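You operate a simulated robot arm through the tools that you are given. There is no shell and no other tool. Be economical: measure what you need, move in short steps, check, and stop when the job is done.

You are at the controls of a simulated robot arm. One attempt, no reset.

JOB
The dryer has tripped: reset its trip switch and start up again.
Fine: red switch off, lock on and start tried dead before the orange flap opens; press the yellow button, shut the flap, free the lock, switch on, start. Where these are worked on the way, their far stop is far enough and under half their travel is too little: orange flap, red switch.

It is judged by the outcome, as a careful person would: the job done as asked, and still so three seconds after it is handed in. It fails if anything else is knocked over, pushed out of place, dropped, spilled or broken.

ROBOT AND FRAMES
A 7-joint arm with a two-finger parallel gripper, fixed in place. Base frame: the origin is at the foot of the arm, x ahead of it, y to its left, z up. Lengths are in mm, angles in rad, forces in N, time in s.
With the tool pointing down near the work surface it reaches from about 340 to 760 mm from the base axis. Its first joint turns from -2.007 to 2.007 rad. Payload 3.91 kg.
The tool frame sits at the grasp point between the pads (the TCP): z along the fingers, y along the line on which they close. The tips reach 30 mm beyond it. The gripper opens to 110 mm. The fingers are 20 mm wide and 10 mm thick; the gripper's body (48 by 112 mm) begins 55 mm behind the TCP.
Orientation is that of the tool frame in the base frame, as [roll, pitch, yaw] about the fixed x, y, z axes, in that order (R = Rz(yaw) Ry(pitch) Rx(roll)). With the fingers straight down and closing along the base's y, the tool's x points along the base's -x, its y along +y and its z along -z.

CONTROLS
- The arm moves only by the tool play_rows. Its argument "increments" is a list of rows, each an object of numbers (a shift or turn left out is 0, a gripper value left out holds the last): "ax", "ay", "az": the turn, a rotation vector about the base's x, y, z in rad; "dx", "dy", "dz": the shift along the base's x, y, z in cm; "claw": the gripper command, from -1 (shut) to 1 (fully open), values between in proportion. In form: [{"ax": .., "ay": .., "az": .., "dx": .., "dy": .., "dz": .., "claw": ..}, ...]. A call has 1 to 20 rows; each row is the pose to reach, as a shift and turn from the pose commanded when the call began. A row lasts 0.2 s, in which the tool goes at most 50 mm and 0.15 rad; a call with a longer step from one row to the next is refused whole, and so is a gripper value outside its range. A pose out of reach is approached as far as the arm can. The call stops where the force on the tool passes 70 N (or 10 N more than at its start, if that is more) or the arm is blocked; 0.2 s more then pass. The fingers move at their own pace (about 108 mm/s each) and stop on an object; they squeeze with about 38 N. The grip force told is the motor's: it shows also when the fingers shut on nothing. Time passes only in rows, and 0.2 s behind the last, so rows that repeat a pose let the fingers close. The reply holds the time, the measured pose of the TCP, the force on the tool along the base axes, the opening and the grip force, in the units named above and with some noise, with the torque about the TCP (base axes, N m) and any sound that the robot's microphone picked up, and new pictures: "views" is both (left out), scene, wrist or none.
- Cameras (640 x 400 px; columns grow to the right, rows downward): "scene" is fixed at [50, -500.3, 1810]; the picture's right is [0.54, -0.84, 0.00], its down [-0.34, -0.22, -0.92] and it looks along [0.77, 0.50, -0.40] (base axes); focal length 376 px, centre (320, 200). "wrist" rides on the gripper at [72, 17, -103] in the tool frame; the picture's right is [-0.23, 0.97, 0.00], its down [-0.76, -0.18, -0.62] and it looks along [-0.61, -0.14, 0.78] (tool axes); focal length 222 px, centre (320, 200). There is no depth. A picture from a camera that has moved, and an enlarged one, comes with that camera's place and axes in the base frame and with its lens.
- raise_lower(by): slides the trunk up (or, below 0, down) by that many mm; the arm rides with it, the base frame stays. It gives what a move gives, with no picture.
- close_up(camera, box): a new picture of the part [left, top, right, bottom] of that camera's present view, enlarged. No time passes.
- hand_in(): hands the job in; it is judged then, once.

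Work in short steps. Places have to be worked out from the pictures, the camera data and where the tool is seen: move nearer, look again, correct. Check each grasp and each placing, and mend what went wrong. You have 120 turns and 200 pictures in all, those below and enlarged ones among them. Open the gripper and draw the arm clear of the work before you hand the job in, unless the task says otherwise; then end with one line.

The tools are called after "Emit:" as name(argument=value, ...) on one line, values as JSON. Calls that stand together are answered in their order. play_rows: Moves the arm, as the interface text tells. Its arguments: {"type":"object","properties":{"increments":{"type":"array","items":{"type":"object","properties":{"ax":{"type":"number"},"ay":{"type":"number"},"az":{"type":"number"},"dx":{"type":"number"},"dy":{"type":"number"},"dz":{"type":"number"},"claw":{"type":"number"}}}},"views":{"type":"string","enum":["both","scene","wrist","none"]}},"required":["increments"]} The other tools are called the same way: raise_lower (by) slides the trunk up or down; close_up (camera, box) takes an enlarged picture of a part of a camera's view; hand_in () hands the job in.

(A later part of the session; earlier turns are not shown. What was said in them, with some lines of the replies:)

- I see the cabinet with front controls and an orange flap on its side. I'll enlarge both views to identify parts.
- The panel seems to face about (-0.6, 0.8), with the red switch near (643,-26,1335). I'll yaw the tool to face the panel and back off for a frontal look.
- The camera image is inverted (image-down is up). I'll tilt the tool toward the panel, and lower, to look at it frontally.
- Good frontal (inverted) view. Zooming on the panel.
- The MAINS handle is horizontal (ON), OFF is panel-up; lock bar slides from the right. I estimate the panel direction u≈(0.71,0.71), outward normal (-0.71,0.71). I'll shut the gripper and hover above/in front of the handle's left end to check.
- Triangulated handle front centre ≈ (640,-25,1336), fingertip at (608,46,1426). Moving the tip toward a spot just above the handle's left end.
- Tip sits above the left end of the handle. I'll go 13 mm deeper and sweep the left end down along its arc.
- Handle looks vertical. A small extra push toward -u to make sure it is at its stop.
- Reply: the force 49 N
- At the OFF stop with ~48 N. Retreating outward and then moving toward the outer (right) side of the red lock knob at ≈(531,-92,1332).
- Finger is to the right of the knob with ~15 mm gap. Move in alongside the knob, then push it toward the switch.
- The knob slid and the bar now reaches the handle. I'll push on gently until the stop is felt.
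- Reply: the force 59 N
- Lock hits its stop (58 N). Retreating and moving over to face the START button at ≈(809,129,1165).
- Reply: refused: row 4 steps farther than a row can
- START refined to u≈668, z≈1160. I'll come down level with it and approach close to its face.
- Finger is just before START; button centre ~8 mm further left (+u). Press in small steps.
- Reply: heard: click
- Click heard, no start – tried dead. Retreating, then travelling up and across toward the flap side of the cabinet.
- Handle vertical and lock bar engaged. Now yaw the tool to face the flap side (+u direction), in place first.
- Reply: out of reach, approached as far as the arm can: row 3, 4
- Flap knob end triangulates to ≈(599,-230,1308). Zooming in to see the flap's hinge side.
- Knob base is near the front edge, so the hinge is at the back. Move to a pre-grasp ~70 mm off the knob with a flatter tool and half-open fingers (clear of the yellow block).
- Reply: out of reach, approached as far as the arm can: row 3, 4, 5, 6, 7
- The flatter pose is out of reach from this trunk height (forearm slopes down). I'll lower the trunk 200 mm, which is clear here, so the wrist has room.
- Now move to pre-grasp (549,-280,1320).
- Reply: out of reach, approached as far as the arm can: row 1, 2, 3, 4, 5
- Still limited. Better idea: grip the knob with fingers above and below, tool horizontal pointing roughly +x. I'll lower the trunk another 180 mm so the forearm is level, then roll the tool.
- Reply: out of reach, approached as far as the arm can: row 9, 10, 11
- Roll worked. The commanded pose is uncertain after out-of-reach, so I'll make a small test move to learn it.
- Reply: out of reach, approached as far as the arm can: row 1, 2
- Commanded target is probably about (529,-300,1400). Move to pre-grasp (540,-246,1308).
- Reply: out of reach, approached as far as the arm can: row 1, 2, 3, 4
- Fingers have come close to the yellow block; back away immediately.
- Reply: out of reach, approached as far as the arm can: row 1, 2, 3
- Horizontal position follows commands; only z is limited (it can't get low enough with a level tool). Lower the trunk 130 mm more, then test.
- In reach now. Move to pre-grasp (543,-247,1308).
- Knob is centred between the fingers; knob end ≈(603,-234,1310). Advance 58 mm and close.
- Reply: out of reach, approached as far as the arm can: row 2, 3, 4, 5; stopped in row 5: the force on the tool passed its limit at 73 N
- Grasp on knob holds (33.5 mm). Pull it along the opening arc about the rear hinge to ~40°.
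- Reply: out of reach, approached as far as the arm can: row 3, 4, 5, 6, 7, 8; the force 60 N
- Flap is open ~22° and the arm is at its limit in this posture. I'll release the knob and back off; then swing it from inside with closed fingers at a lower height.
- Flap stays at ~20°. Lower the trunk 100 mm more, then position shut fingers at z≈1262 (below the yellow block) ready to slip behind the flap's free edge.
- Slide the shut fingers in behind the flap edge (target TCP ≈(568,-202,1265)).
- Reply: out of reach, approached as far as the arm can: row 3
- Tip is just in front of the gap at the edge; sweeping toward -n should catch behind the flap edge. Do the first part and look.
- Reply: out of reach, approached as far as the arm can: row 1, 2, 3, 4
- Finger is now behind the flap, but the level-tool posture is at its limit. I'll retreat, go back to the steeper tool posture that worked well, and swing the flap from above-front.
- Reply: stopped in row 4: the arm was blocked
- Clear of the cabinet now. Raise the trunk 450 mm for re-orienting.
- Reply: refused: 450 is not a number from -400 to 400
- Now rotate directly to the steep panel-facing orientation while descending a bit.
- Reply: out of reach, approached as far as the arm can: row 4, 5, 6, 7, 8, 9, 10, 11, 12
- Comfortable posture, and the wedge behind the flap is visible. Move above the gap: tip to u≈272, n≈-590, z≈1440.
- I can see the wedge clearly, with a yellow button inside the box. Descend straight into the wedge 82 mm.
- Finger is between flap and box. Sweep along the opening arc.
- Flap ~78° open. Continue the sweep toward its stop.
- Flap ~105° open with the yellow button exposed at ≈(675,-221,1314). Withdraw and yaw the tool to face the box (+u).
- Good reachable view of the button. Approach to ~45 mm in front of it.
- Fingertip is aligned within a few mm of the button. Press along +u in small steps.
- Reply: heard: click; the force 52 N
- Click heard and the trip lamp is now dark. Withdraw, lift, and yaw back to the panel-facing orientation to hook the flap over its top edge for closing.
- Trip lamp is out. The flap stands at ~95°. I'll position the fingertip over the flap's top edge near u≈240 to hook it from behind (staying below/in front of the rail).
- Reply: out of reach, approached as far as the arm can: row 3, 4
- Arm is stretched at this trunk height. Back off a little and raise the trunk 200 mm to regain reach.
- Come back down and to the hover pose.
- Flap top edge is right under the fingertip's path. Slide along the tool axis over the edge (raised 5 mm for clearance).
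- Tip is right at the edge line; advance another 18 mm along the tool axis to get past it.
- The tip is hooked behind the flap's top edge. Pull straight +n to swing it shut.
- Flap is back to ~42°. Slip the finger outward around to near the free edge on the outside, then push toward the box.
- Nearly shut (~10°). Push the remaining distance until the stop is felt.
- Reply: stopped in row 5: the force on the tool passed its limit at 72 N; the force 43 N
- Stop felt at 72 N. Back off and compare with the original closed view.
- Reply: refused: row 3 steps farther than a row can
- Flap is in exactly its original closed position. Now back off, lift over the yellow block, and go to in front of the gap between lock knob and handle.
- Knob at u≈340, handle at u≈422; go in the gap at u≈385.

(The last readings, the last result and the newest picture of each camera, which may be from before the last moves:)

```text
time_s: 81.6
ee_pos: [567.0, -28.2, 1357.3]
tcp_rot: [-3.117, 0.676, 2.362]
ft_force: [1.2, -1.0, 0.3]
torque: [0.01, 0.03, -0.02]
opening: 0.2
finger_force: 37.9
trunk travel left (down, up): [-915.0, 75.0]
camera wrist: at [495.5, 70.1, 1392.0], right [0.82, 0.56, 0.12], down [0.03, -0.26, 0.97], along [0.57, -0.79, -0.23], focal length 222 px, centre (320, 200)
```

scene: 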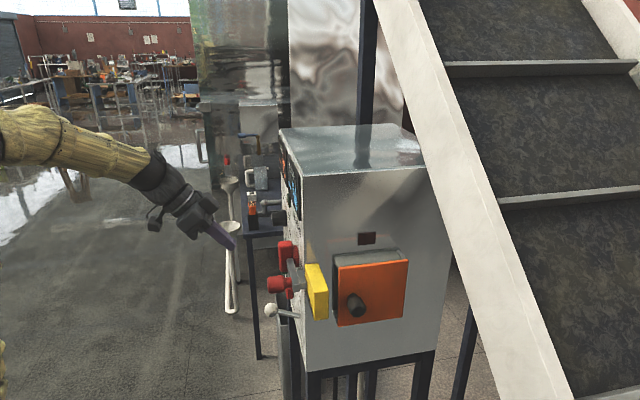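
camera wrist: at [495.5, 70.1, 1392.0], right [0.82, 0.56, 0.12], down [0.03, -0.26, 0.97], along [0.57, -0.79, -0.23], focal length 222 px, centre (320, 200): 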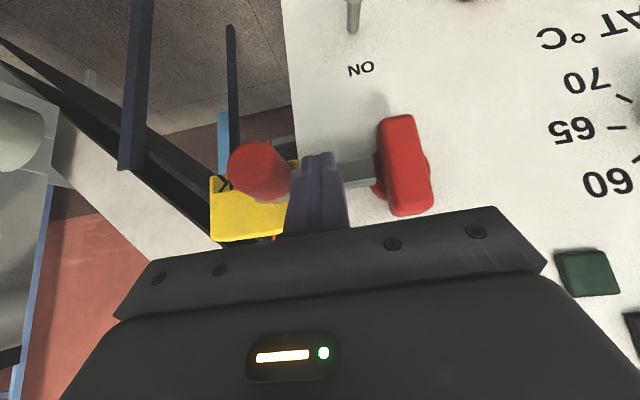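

Finger is between knob and handle. Push the lock knob back toward -u until its stop.

Emit:
play_rows(increments=[{"dx": -0.8, "dy": -0.8}, {"dx": -1.6, "dy": -1.6}, {"dx": -2.3, "dy": -2.3}, {"dx": -2.9, "dy": -2.9}, {"dx": -3.5, "dy": -3.5}, {"dx": -4.1, "dy": -4.1}], views="both")

```text
time_s: 83.0
ee_pos: [533.1, -61.8, 1357.2]
tcp_rot: [-3.122, 0.679, 2.369]
ft_force: [27.4, 22.8, 5.4]
torque: [0.43, -0.65, 0.79]
opening: 0.0
finger_force: 37.2
trunk travel left (down, up): [-915.0, 75.0]
camera wrist: at [460.5, 36.5, 1391.5], right [0.81, 0.57, 0.13], down [0.03, -0.26, 0.97], along [0.58, -0.78, -0.23], focal length 222 px, centre (320, 200)
```

scene: 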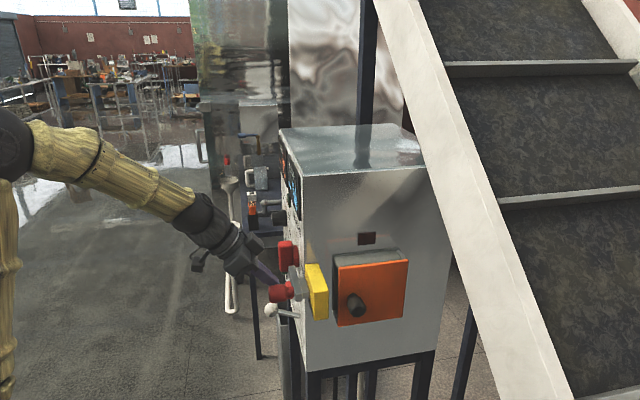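
wrist: 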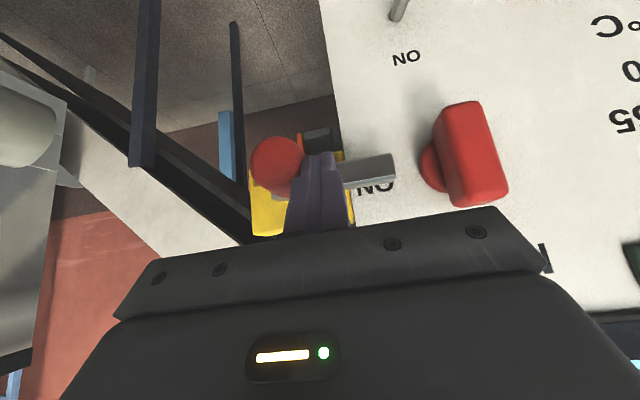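

Lock is freed (stop felt). Retreat and hover at the upper-left side of the vertical handle.

Emit:
play_rows(increments=[{"dx": 1.8, "dy": 1.8}, {"dx": -1.4, "dy": 5}, {"dx": -4.6, "dy": 8.1, "dz": 1}, {"dx": -6, "dy": 9.6, "dz": 5}, {"dx": -3.2, "dy": 12.4, "dz": 6}, {"dx": -0.4, "dy": 15.2, "dz": 6}, {"dx": 1.4, "dy": 17, "dz": 6}, {"dx": 3.3, "dy": 18.9, "dz": 6}, {"dx": 6.5, "dy": 15.7, "dz": 6}, {"dx": 9.7, "dy": 12.5, "dz": 6}], views="both")

```text
time_s: 85.2
ee_pos: [624.4, 53.1, 1416.2]
tcp_rot: [-3.114, 0.676, 2.363]
ft_force: [0.4, -1.1, -0.1]
torque: [-0.04, 0.03, -0.02]
opening: 0.2
finger_force: 37.9
trunk travel left (down, up): [-915.0, 75.0]
camera wrist: at [553.1, 153.2, 1450.8], right [0.82, 0.56, 0.12], down [0.03, -0.26, 0.97], along [0.57, -0.79, -0.23], focal length 222 px, centre (320, 200)
```

scene: 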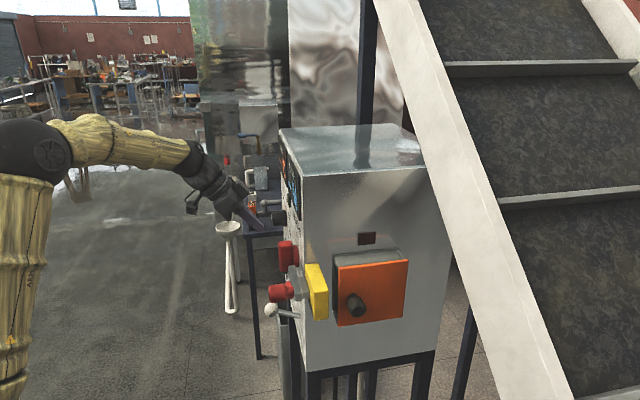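
wrist: 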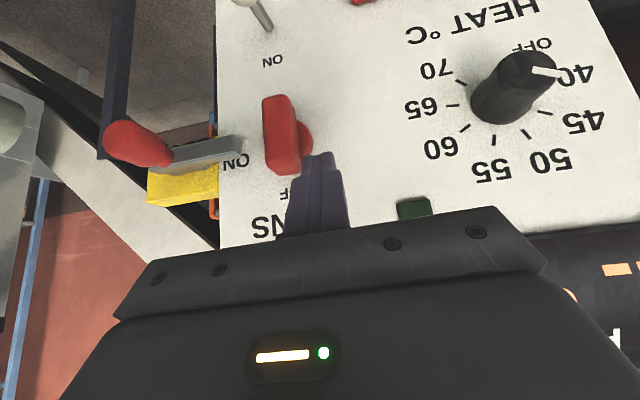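

Handle centre ≈(u 437, z 1333). Go in beside its top end and sweep it right and down to ON.

Emit:
play_rows(increments=[{"dx": 2.26, "dy": -2.26, "dz": -1.5}, {"dx": 4.17, "dy": -4.6, "dz": -2.8}, {"dx": 3.32, "dy": -5.44, "dz": -3.1}, {"dx": 2.76, "dy": -6.0, "dz": -2.6}, {"dx": 2.19, "dy": -6.58, "dz": -2.3}, {"dx": 1.56, "dy": -7.21, "dz": -2.2}, {"dx": 0.85, "dy": -7.92, "dz": -2.3}, {"dx": 0.28, "dy": -8.48, "dz": -2.7}, {"dx": -0.21, "dy": -8.98, "dz": -3.3}, {"dx": -0.42, "dy": -9.19, "dz": -4.0}], views="both")

```text
time_s: 87.4
ee_pos: [616.6, -36.0, 1378.8]
tcp_rot: [-3.116, 0.678, 2.362]
ft_force: [-0.2, 0.2, 2.5]
torque: [-0.01, 0.01, 0.0]
opening: 0.0
finger_force: 37.9
trunk travel left (down, up): [-915.0, 75.0]
camera wrist: at [546.2, 61.1, 1412.2], right [0.82, 0.55, 0.12], down [0.03, -0.26, 0.97], along [0.57, -0.79, -0.23], focal length 222 px, centre (320, 200)
```

scene: 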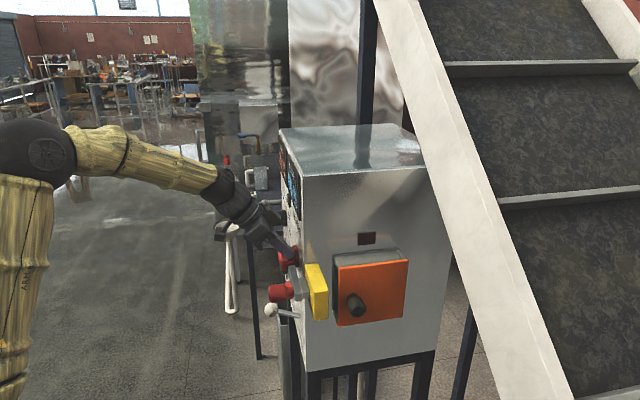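
wrist: 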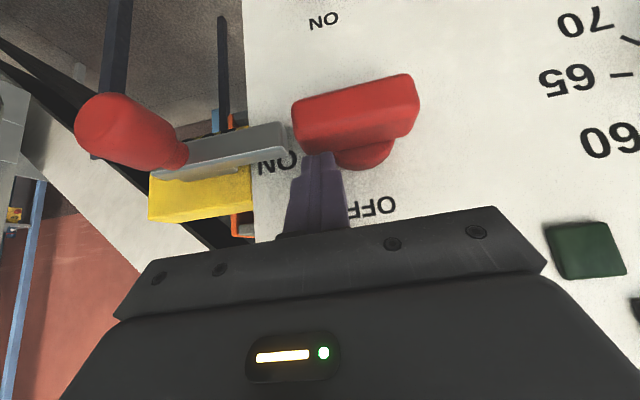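

Handle appears horizontal; press down further to confirm the ON stop.

Emit:
play_rows(increments=[{"dz": -0.6}, {"dz": -1.2}, {"dz": -1.7}, {"dz": -2.1}], views="wrist")

```text
time_s: 88.2
ee_pos: [619.6, -39.7, 1377.3]
tcp_rot: [3.134, 0.702, 2.342]
ft_force: [-5.8, 1.3, 24.8]
torque: [-0.18, 0.0, -0.41]
opening: 0.0
finger_force: 37.7
trunk travel left (down, up): [-915.0, 75.0]
stopped in row 3: the force on the tool passed its limit at 74 N (the readings are from after the stop); the commanded pose is now the measured one
camera wrist: at [546.9, 59.9, 1408.6], right [0.82, 0.56, 0.15], down [0.0, -0.26, 0.97], along [0.58, -0.79, -0.21], focal length 222 px, centre (320, 200)
```

wrist: 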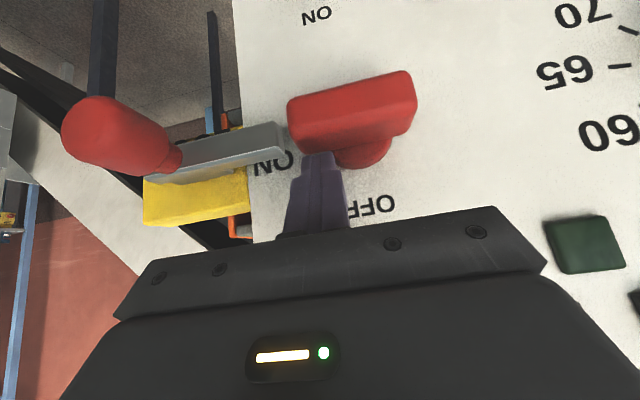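

Switch is ON at its stop. Now travel back to START (press pose was TCP (801,150,1174)).

Emit:
play_rows(increments=[{"dz": 1.5}, {"dx": -3.2, "dy": 3.2, "dz": 1.5}, {"dx": -6.4, "dy": 6.4, "dz": 1.5}, {"dx": -9.2, "dy": 9.2, "dz": 1.5}, {"dx": -6.1, "dy": 12.3, "dz": -0.5}, {"dx": -3.0, "dy": 15.4, "dz": -2.5}, {"dx": 0.1, "dy": 18.5, "dz": -4.5}, {"dx": 3.1, "dy": 21.5, "dz": -6.5}, {"dx": 6.2, "dy": 24.6, "dz": -8.5}, {"dx": 9.3, "dy": 27.7, "dz": -10.5}, {"dx": 9.3, "dy": 27.7, "dz": -15.2}, {"dx": 9.3, "dy": 27.7, "dz": -20}, {"dx": 12.8, "dy": 24.2, "dz": -20.3}, {"dx": 16.3, "dy": 20.7, "dz": -20.3}], views="both")

```text
time_s: 91.2
ee_pos: [787.9, 161.9, 1167.3]
tcp_rot: [-3.141, 0.69, 2.342]
ft_force: [0.4, 0.0, 0.1]
torque: [-0.01, 0.0, -0.04]
opening: 0.0
finger_force: 37.6
trunk travel left (down, up): [-915.0, 75.0]
camera wrist: at [716.2, 260.8, 1200.3], right [0.82, 0.55, 0.14], down [0.01, -0.26, 0.97], along [0.57, -0.79, -0.22], focal length 222 px, centre (320, 200)
```

scene: 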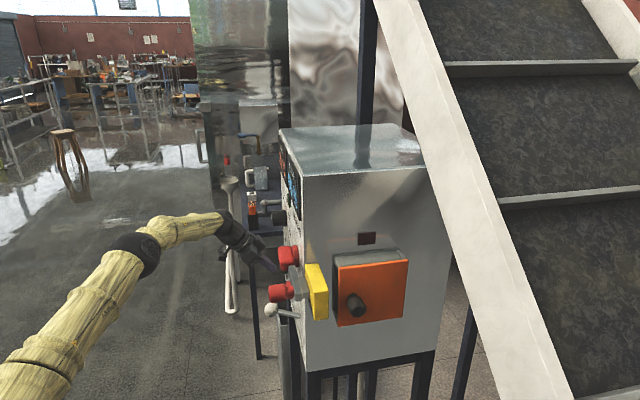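
wrist: 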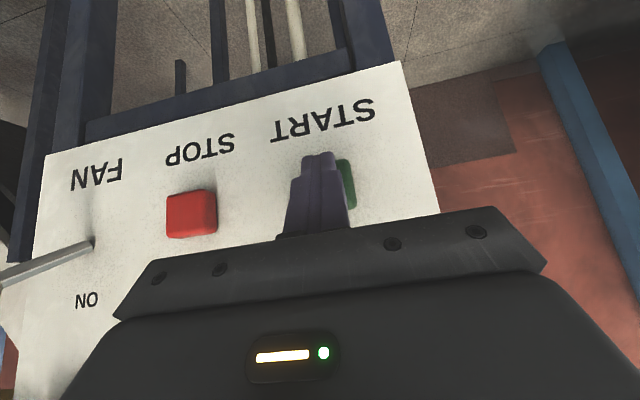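

Press START with the same stroke as before.

Emit:
play_rows(increments=[{"dx": 0.5, "dy": -0.3, "dz": 0.6}, {"dx": 1.0, "dy": -0.8, "dz": 0.6}, {"dx": 1.4, "dy": -1.2, "dz": 0.6}, {"dx": 1.7, "dy": -1.5, "dz": 0.6}], views="both")

```text
time_s: 92.2
ee_pos: [801.6, 153.6, 1174.4]
tcp_rot: [-3.141, 0.692, 2.347]
ft_force: [-2.2, 4.1, 0.1]
torque: [0.08, 0.04, 0.06]
opening: 0.0
finger_force: 38.0
trunk travel left (down, up): [-915.0, 75.0]
heard: click
camera wrist: at [730.0, 252.6, 1206.8], right [0.82, 0.56, 0.14], down [0.01, -0.26, 0.97], along [0.58, -0.79, -0.21], focal length 222 px, centre (320, 200)
```

scene: 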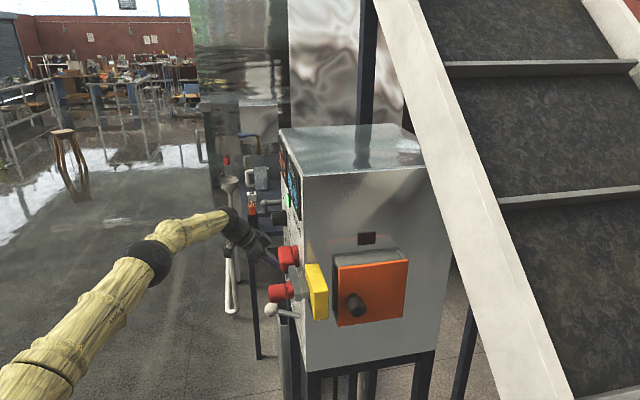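
wrist: 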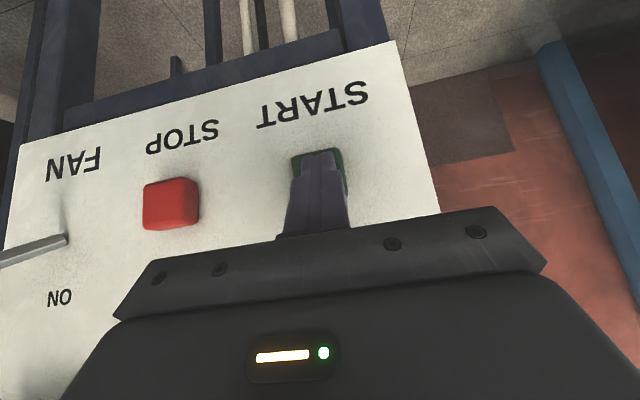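

Click, and a green lamp now glows on the front. Retreat, open the gripper and check the panel.

Emit:
play_rows(increments=[{"dx": -3, "dy": 3}, {"dx": -6, "dy": 6}, {"dx": -9, "dy": 9, "dz": 2}, {"dx": -12, "dy": 11, "dz": 6}, {"dx": -15, "dy": 12, "dz": 10}, {"dx": -18, "dy": 13, "dz": 14}, {"dx": -21, "dy": 13, "dz": 18}, {"dx": -24, "dy": 13, "dz": 22}, {"dx": -27, "dy": 13, "dz": 26, "claw": 1}, {"dx": -30, "dy": 13, "dz": 30, "claw": 1}, {"dx": -33, "dy": 12, "dz": 32, "claw": 1}, {"dx": -36, "dy": 10, "dz": 33, "claw": 1}], views="both")

```text
refused: row 4 steps farther than a row can; nothing moved
```

Emit:
play_rows(increments=[{"dx": -3, "dy": 3}, {"dx": -6, "dy": 6}, {"dx": -9, "dy": 9, "dz": 1}, {"dx": -11.5, "dy": 11, "dz": 4}, {"dx": -14, "dy": 12, "dz": 7.5}, {"dx": -16.5, "dy": 13, "dz": 11}, {"dx": -19, "dy": 13, "dz": 15}, {"dx": -22, "dy": 13, "dz": 18.5}, {"dx": -25, "dy": 13, "dz": 22, "claw": 1}, {"dx": -28, "dy": 13, "dz": 25.5, "claw": 1}, {"dx": -31, "dy": 12, "dz": 29, "claw": 1}, {"dx": -34, "dy": 10, "dz": 31, "claw": 1}], views="both")

```text
time_s: 94.8
ee_pos: [459.5, 250.7, 1483.7]
tcp_rot: [-3.141, 0.694, 2.347]
ft_force: [0.2, 0.6, 0.2]
torque: [0.0, -0.02, 0.01]
opening: 110.1
finger_force: 0.0
trunk travel left (down, up): [-915.0, 75.0]
camera wrist: at [388.7, 349.6, 1517.9], right [0.82, 0.56, 0.14], down [0.01, -0.26, 0.97], along [0.57, -0.79, -0.21], focal length 222 px, centre (320, 200)
```

scene: 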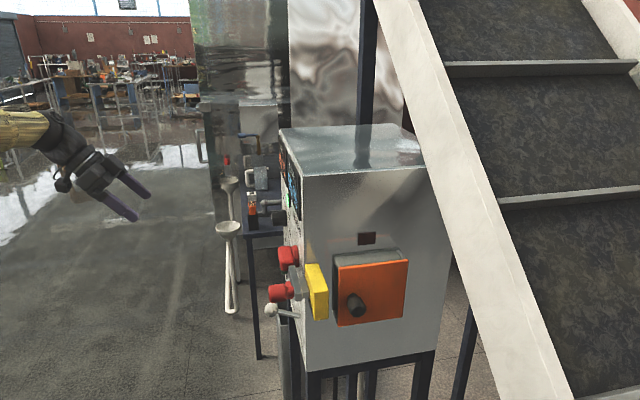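
wrist: 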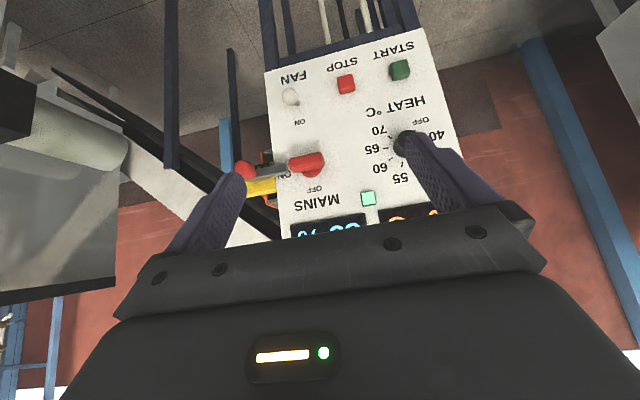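

The green lamp is lit and the arm is clear. One final check of the panel and flap.

Emit:
close_up(camera="scene", box=[255, 180, 415, 340])

Emit:
close_up(camera="wrist", box=[220, 30, 460, 240])

```text
2.50 times, centred on (335, 260) of scene
camera zoom: at [50.0, -500.3, 1810.0], right [0.54, -0.84, 0.0], down [-0.34, -0.22, -0.92], along [0.77, 0.5, -0.4], focal length 939 px, centre (282, 50)
```

zoom: 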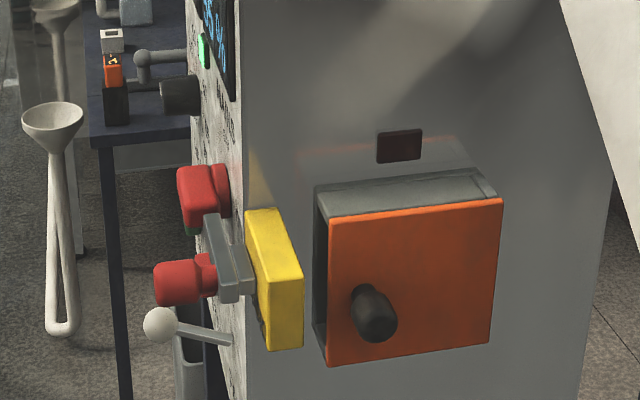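

```text
1.90 times, centred on (340, 135) of wrist
camera zoom: at [388.7, 349.6, 1517.9], right [0.82, 0.56, 0.14], down [0.01, -0.26, 0.97], along [0.57, -0.79, -0.21], focal length 423 px, centre (282, 324)
```

zoom: 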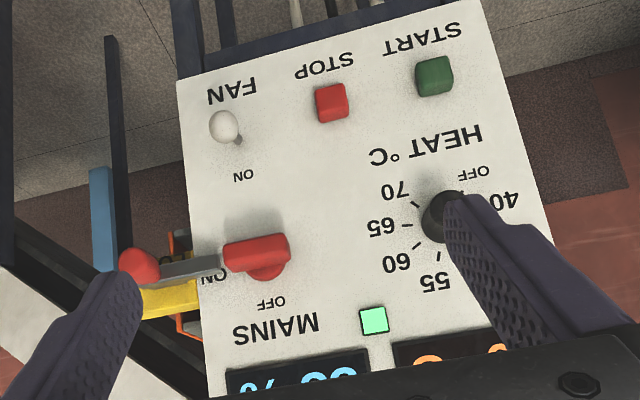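

Everything is as asked: flap shut, lock free, mains on, running lamp lit, trip lamp out. Handing in.

Emit:
hand_in()

```text
The job is handed in.
```

The dryer's trip is reset and it is running again: the green lamp is lit, the trip lamp is out, the orange flap is shut, the lock is free and the red switch is on.
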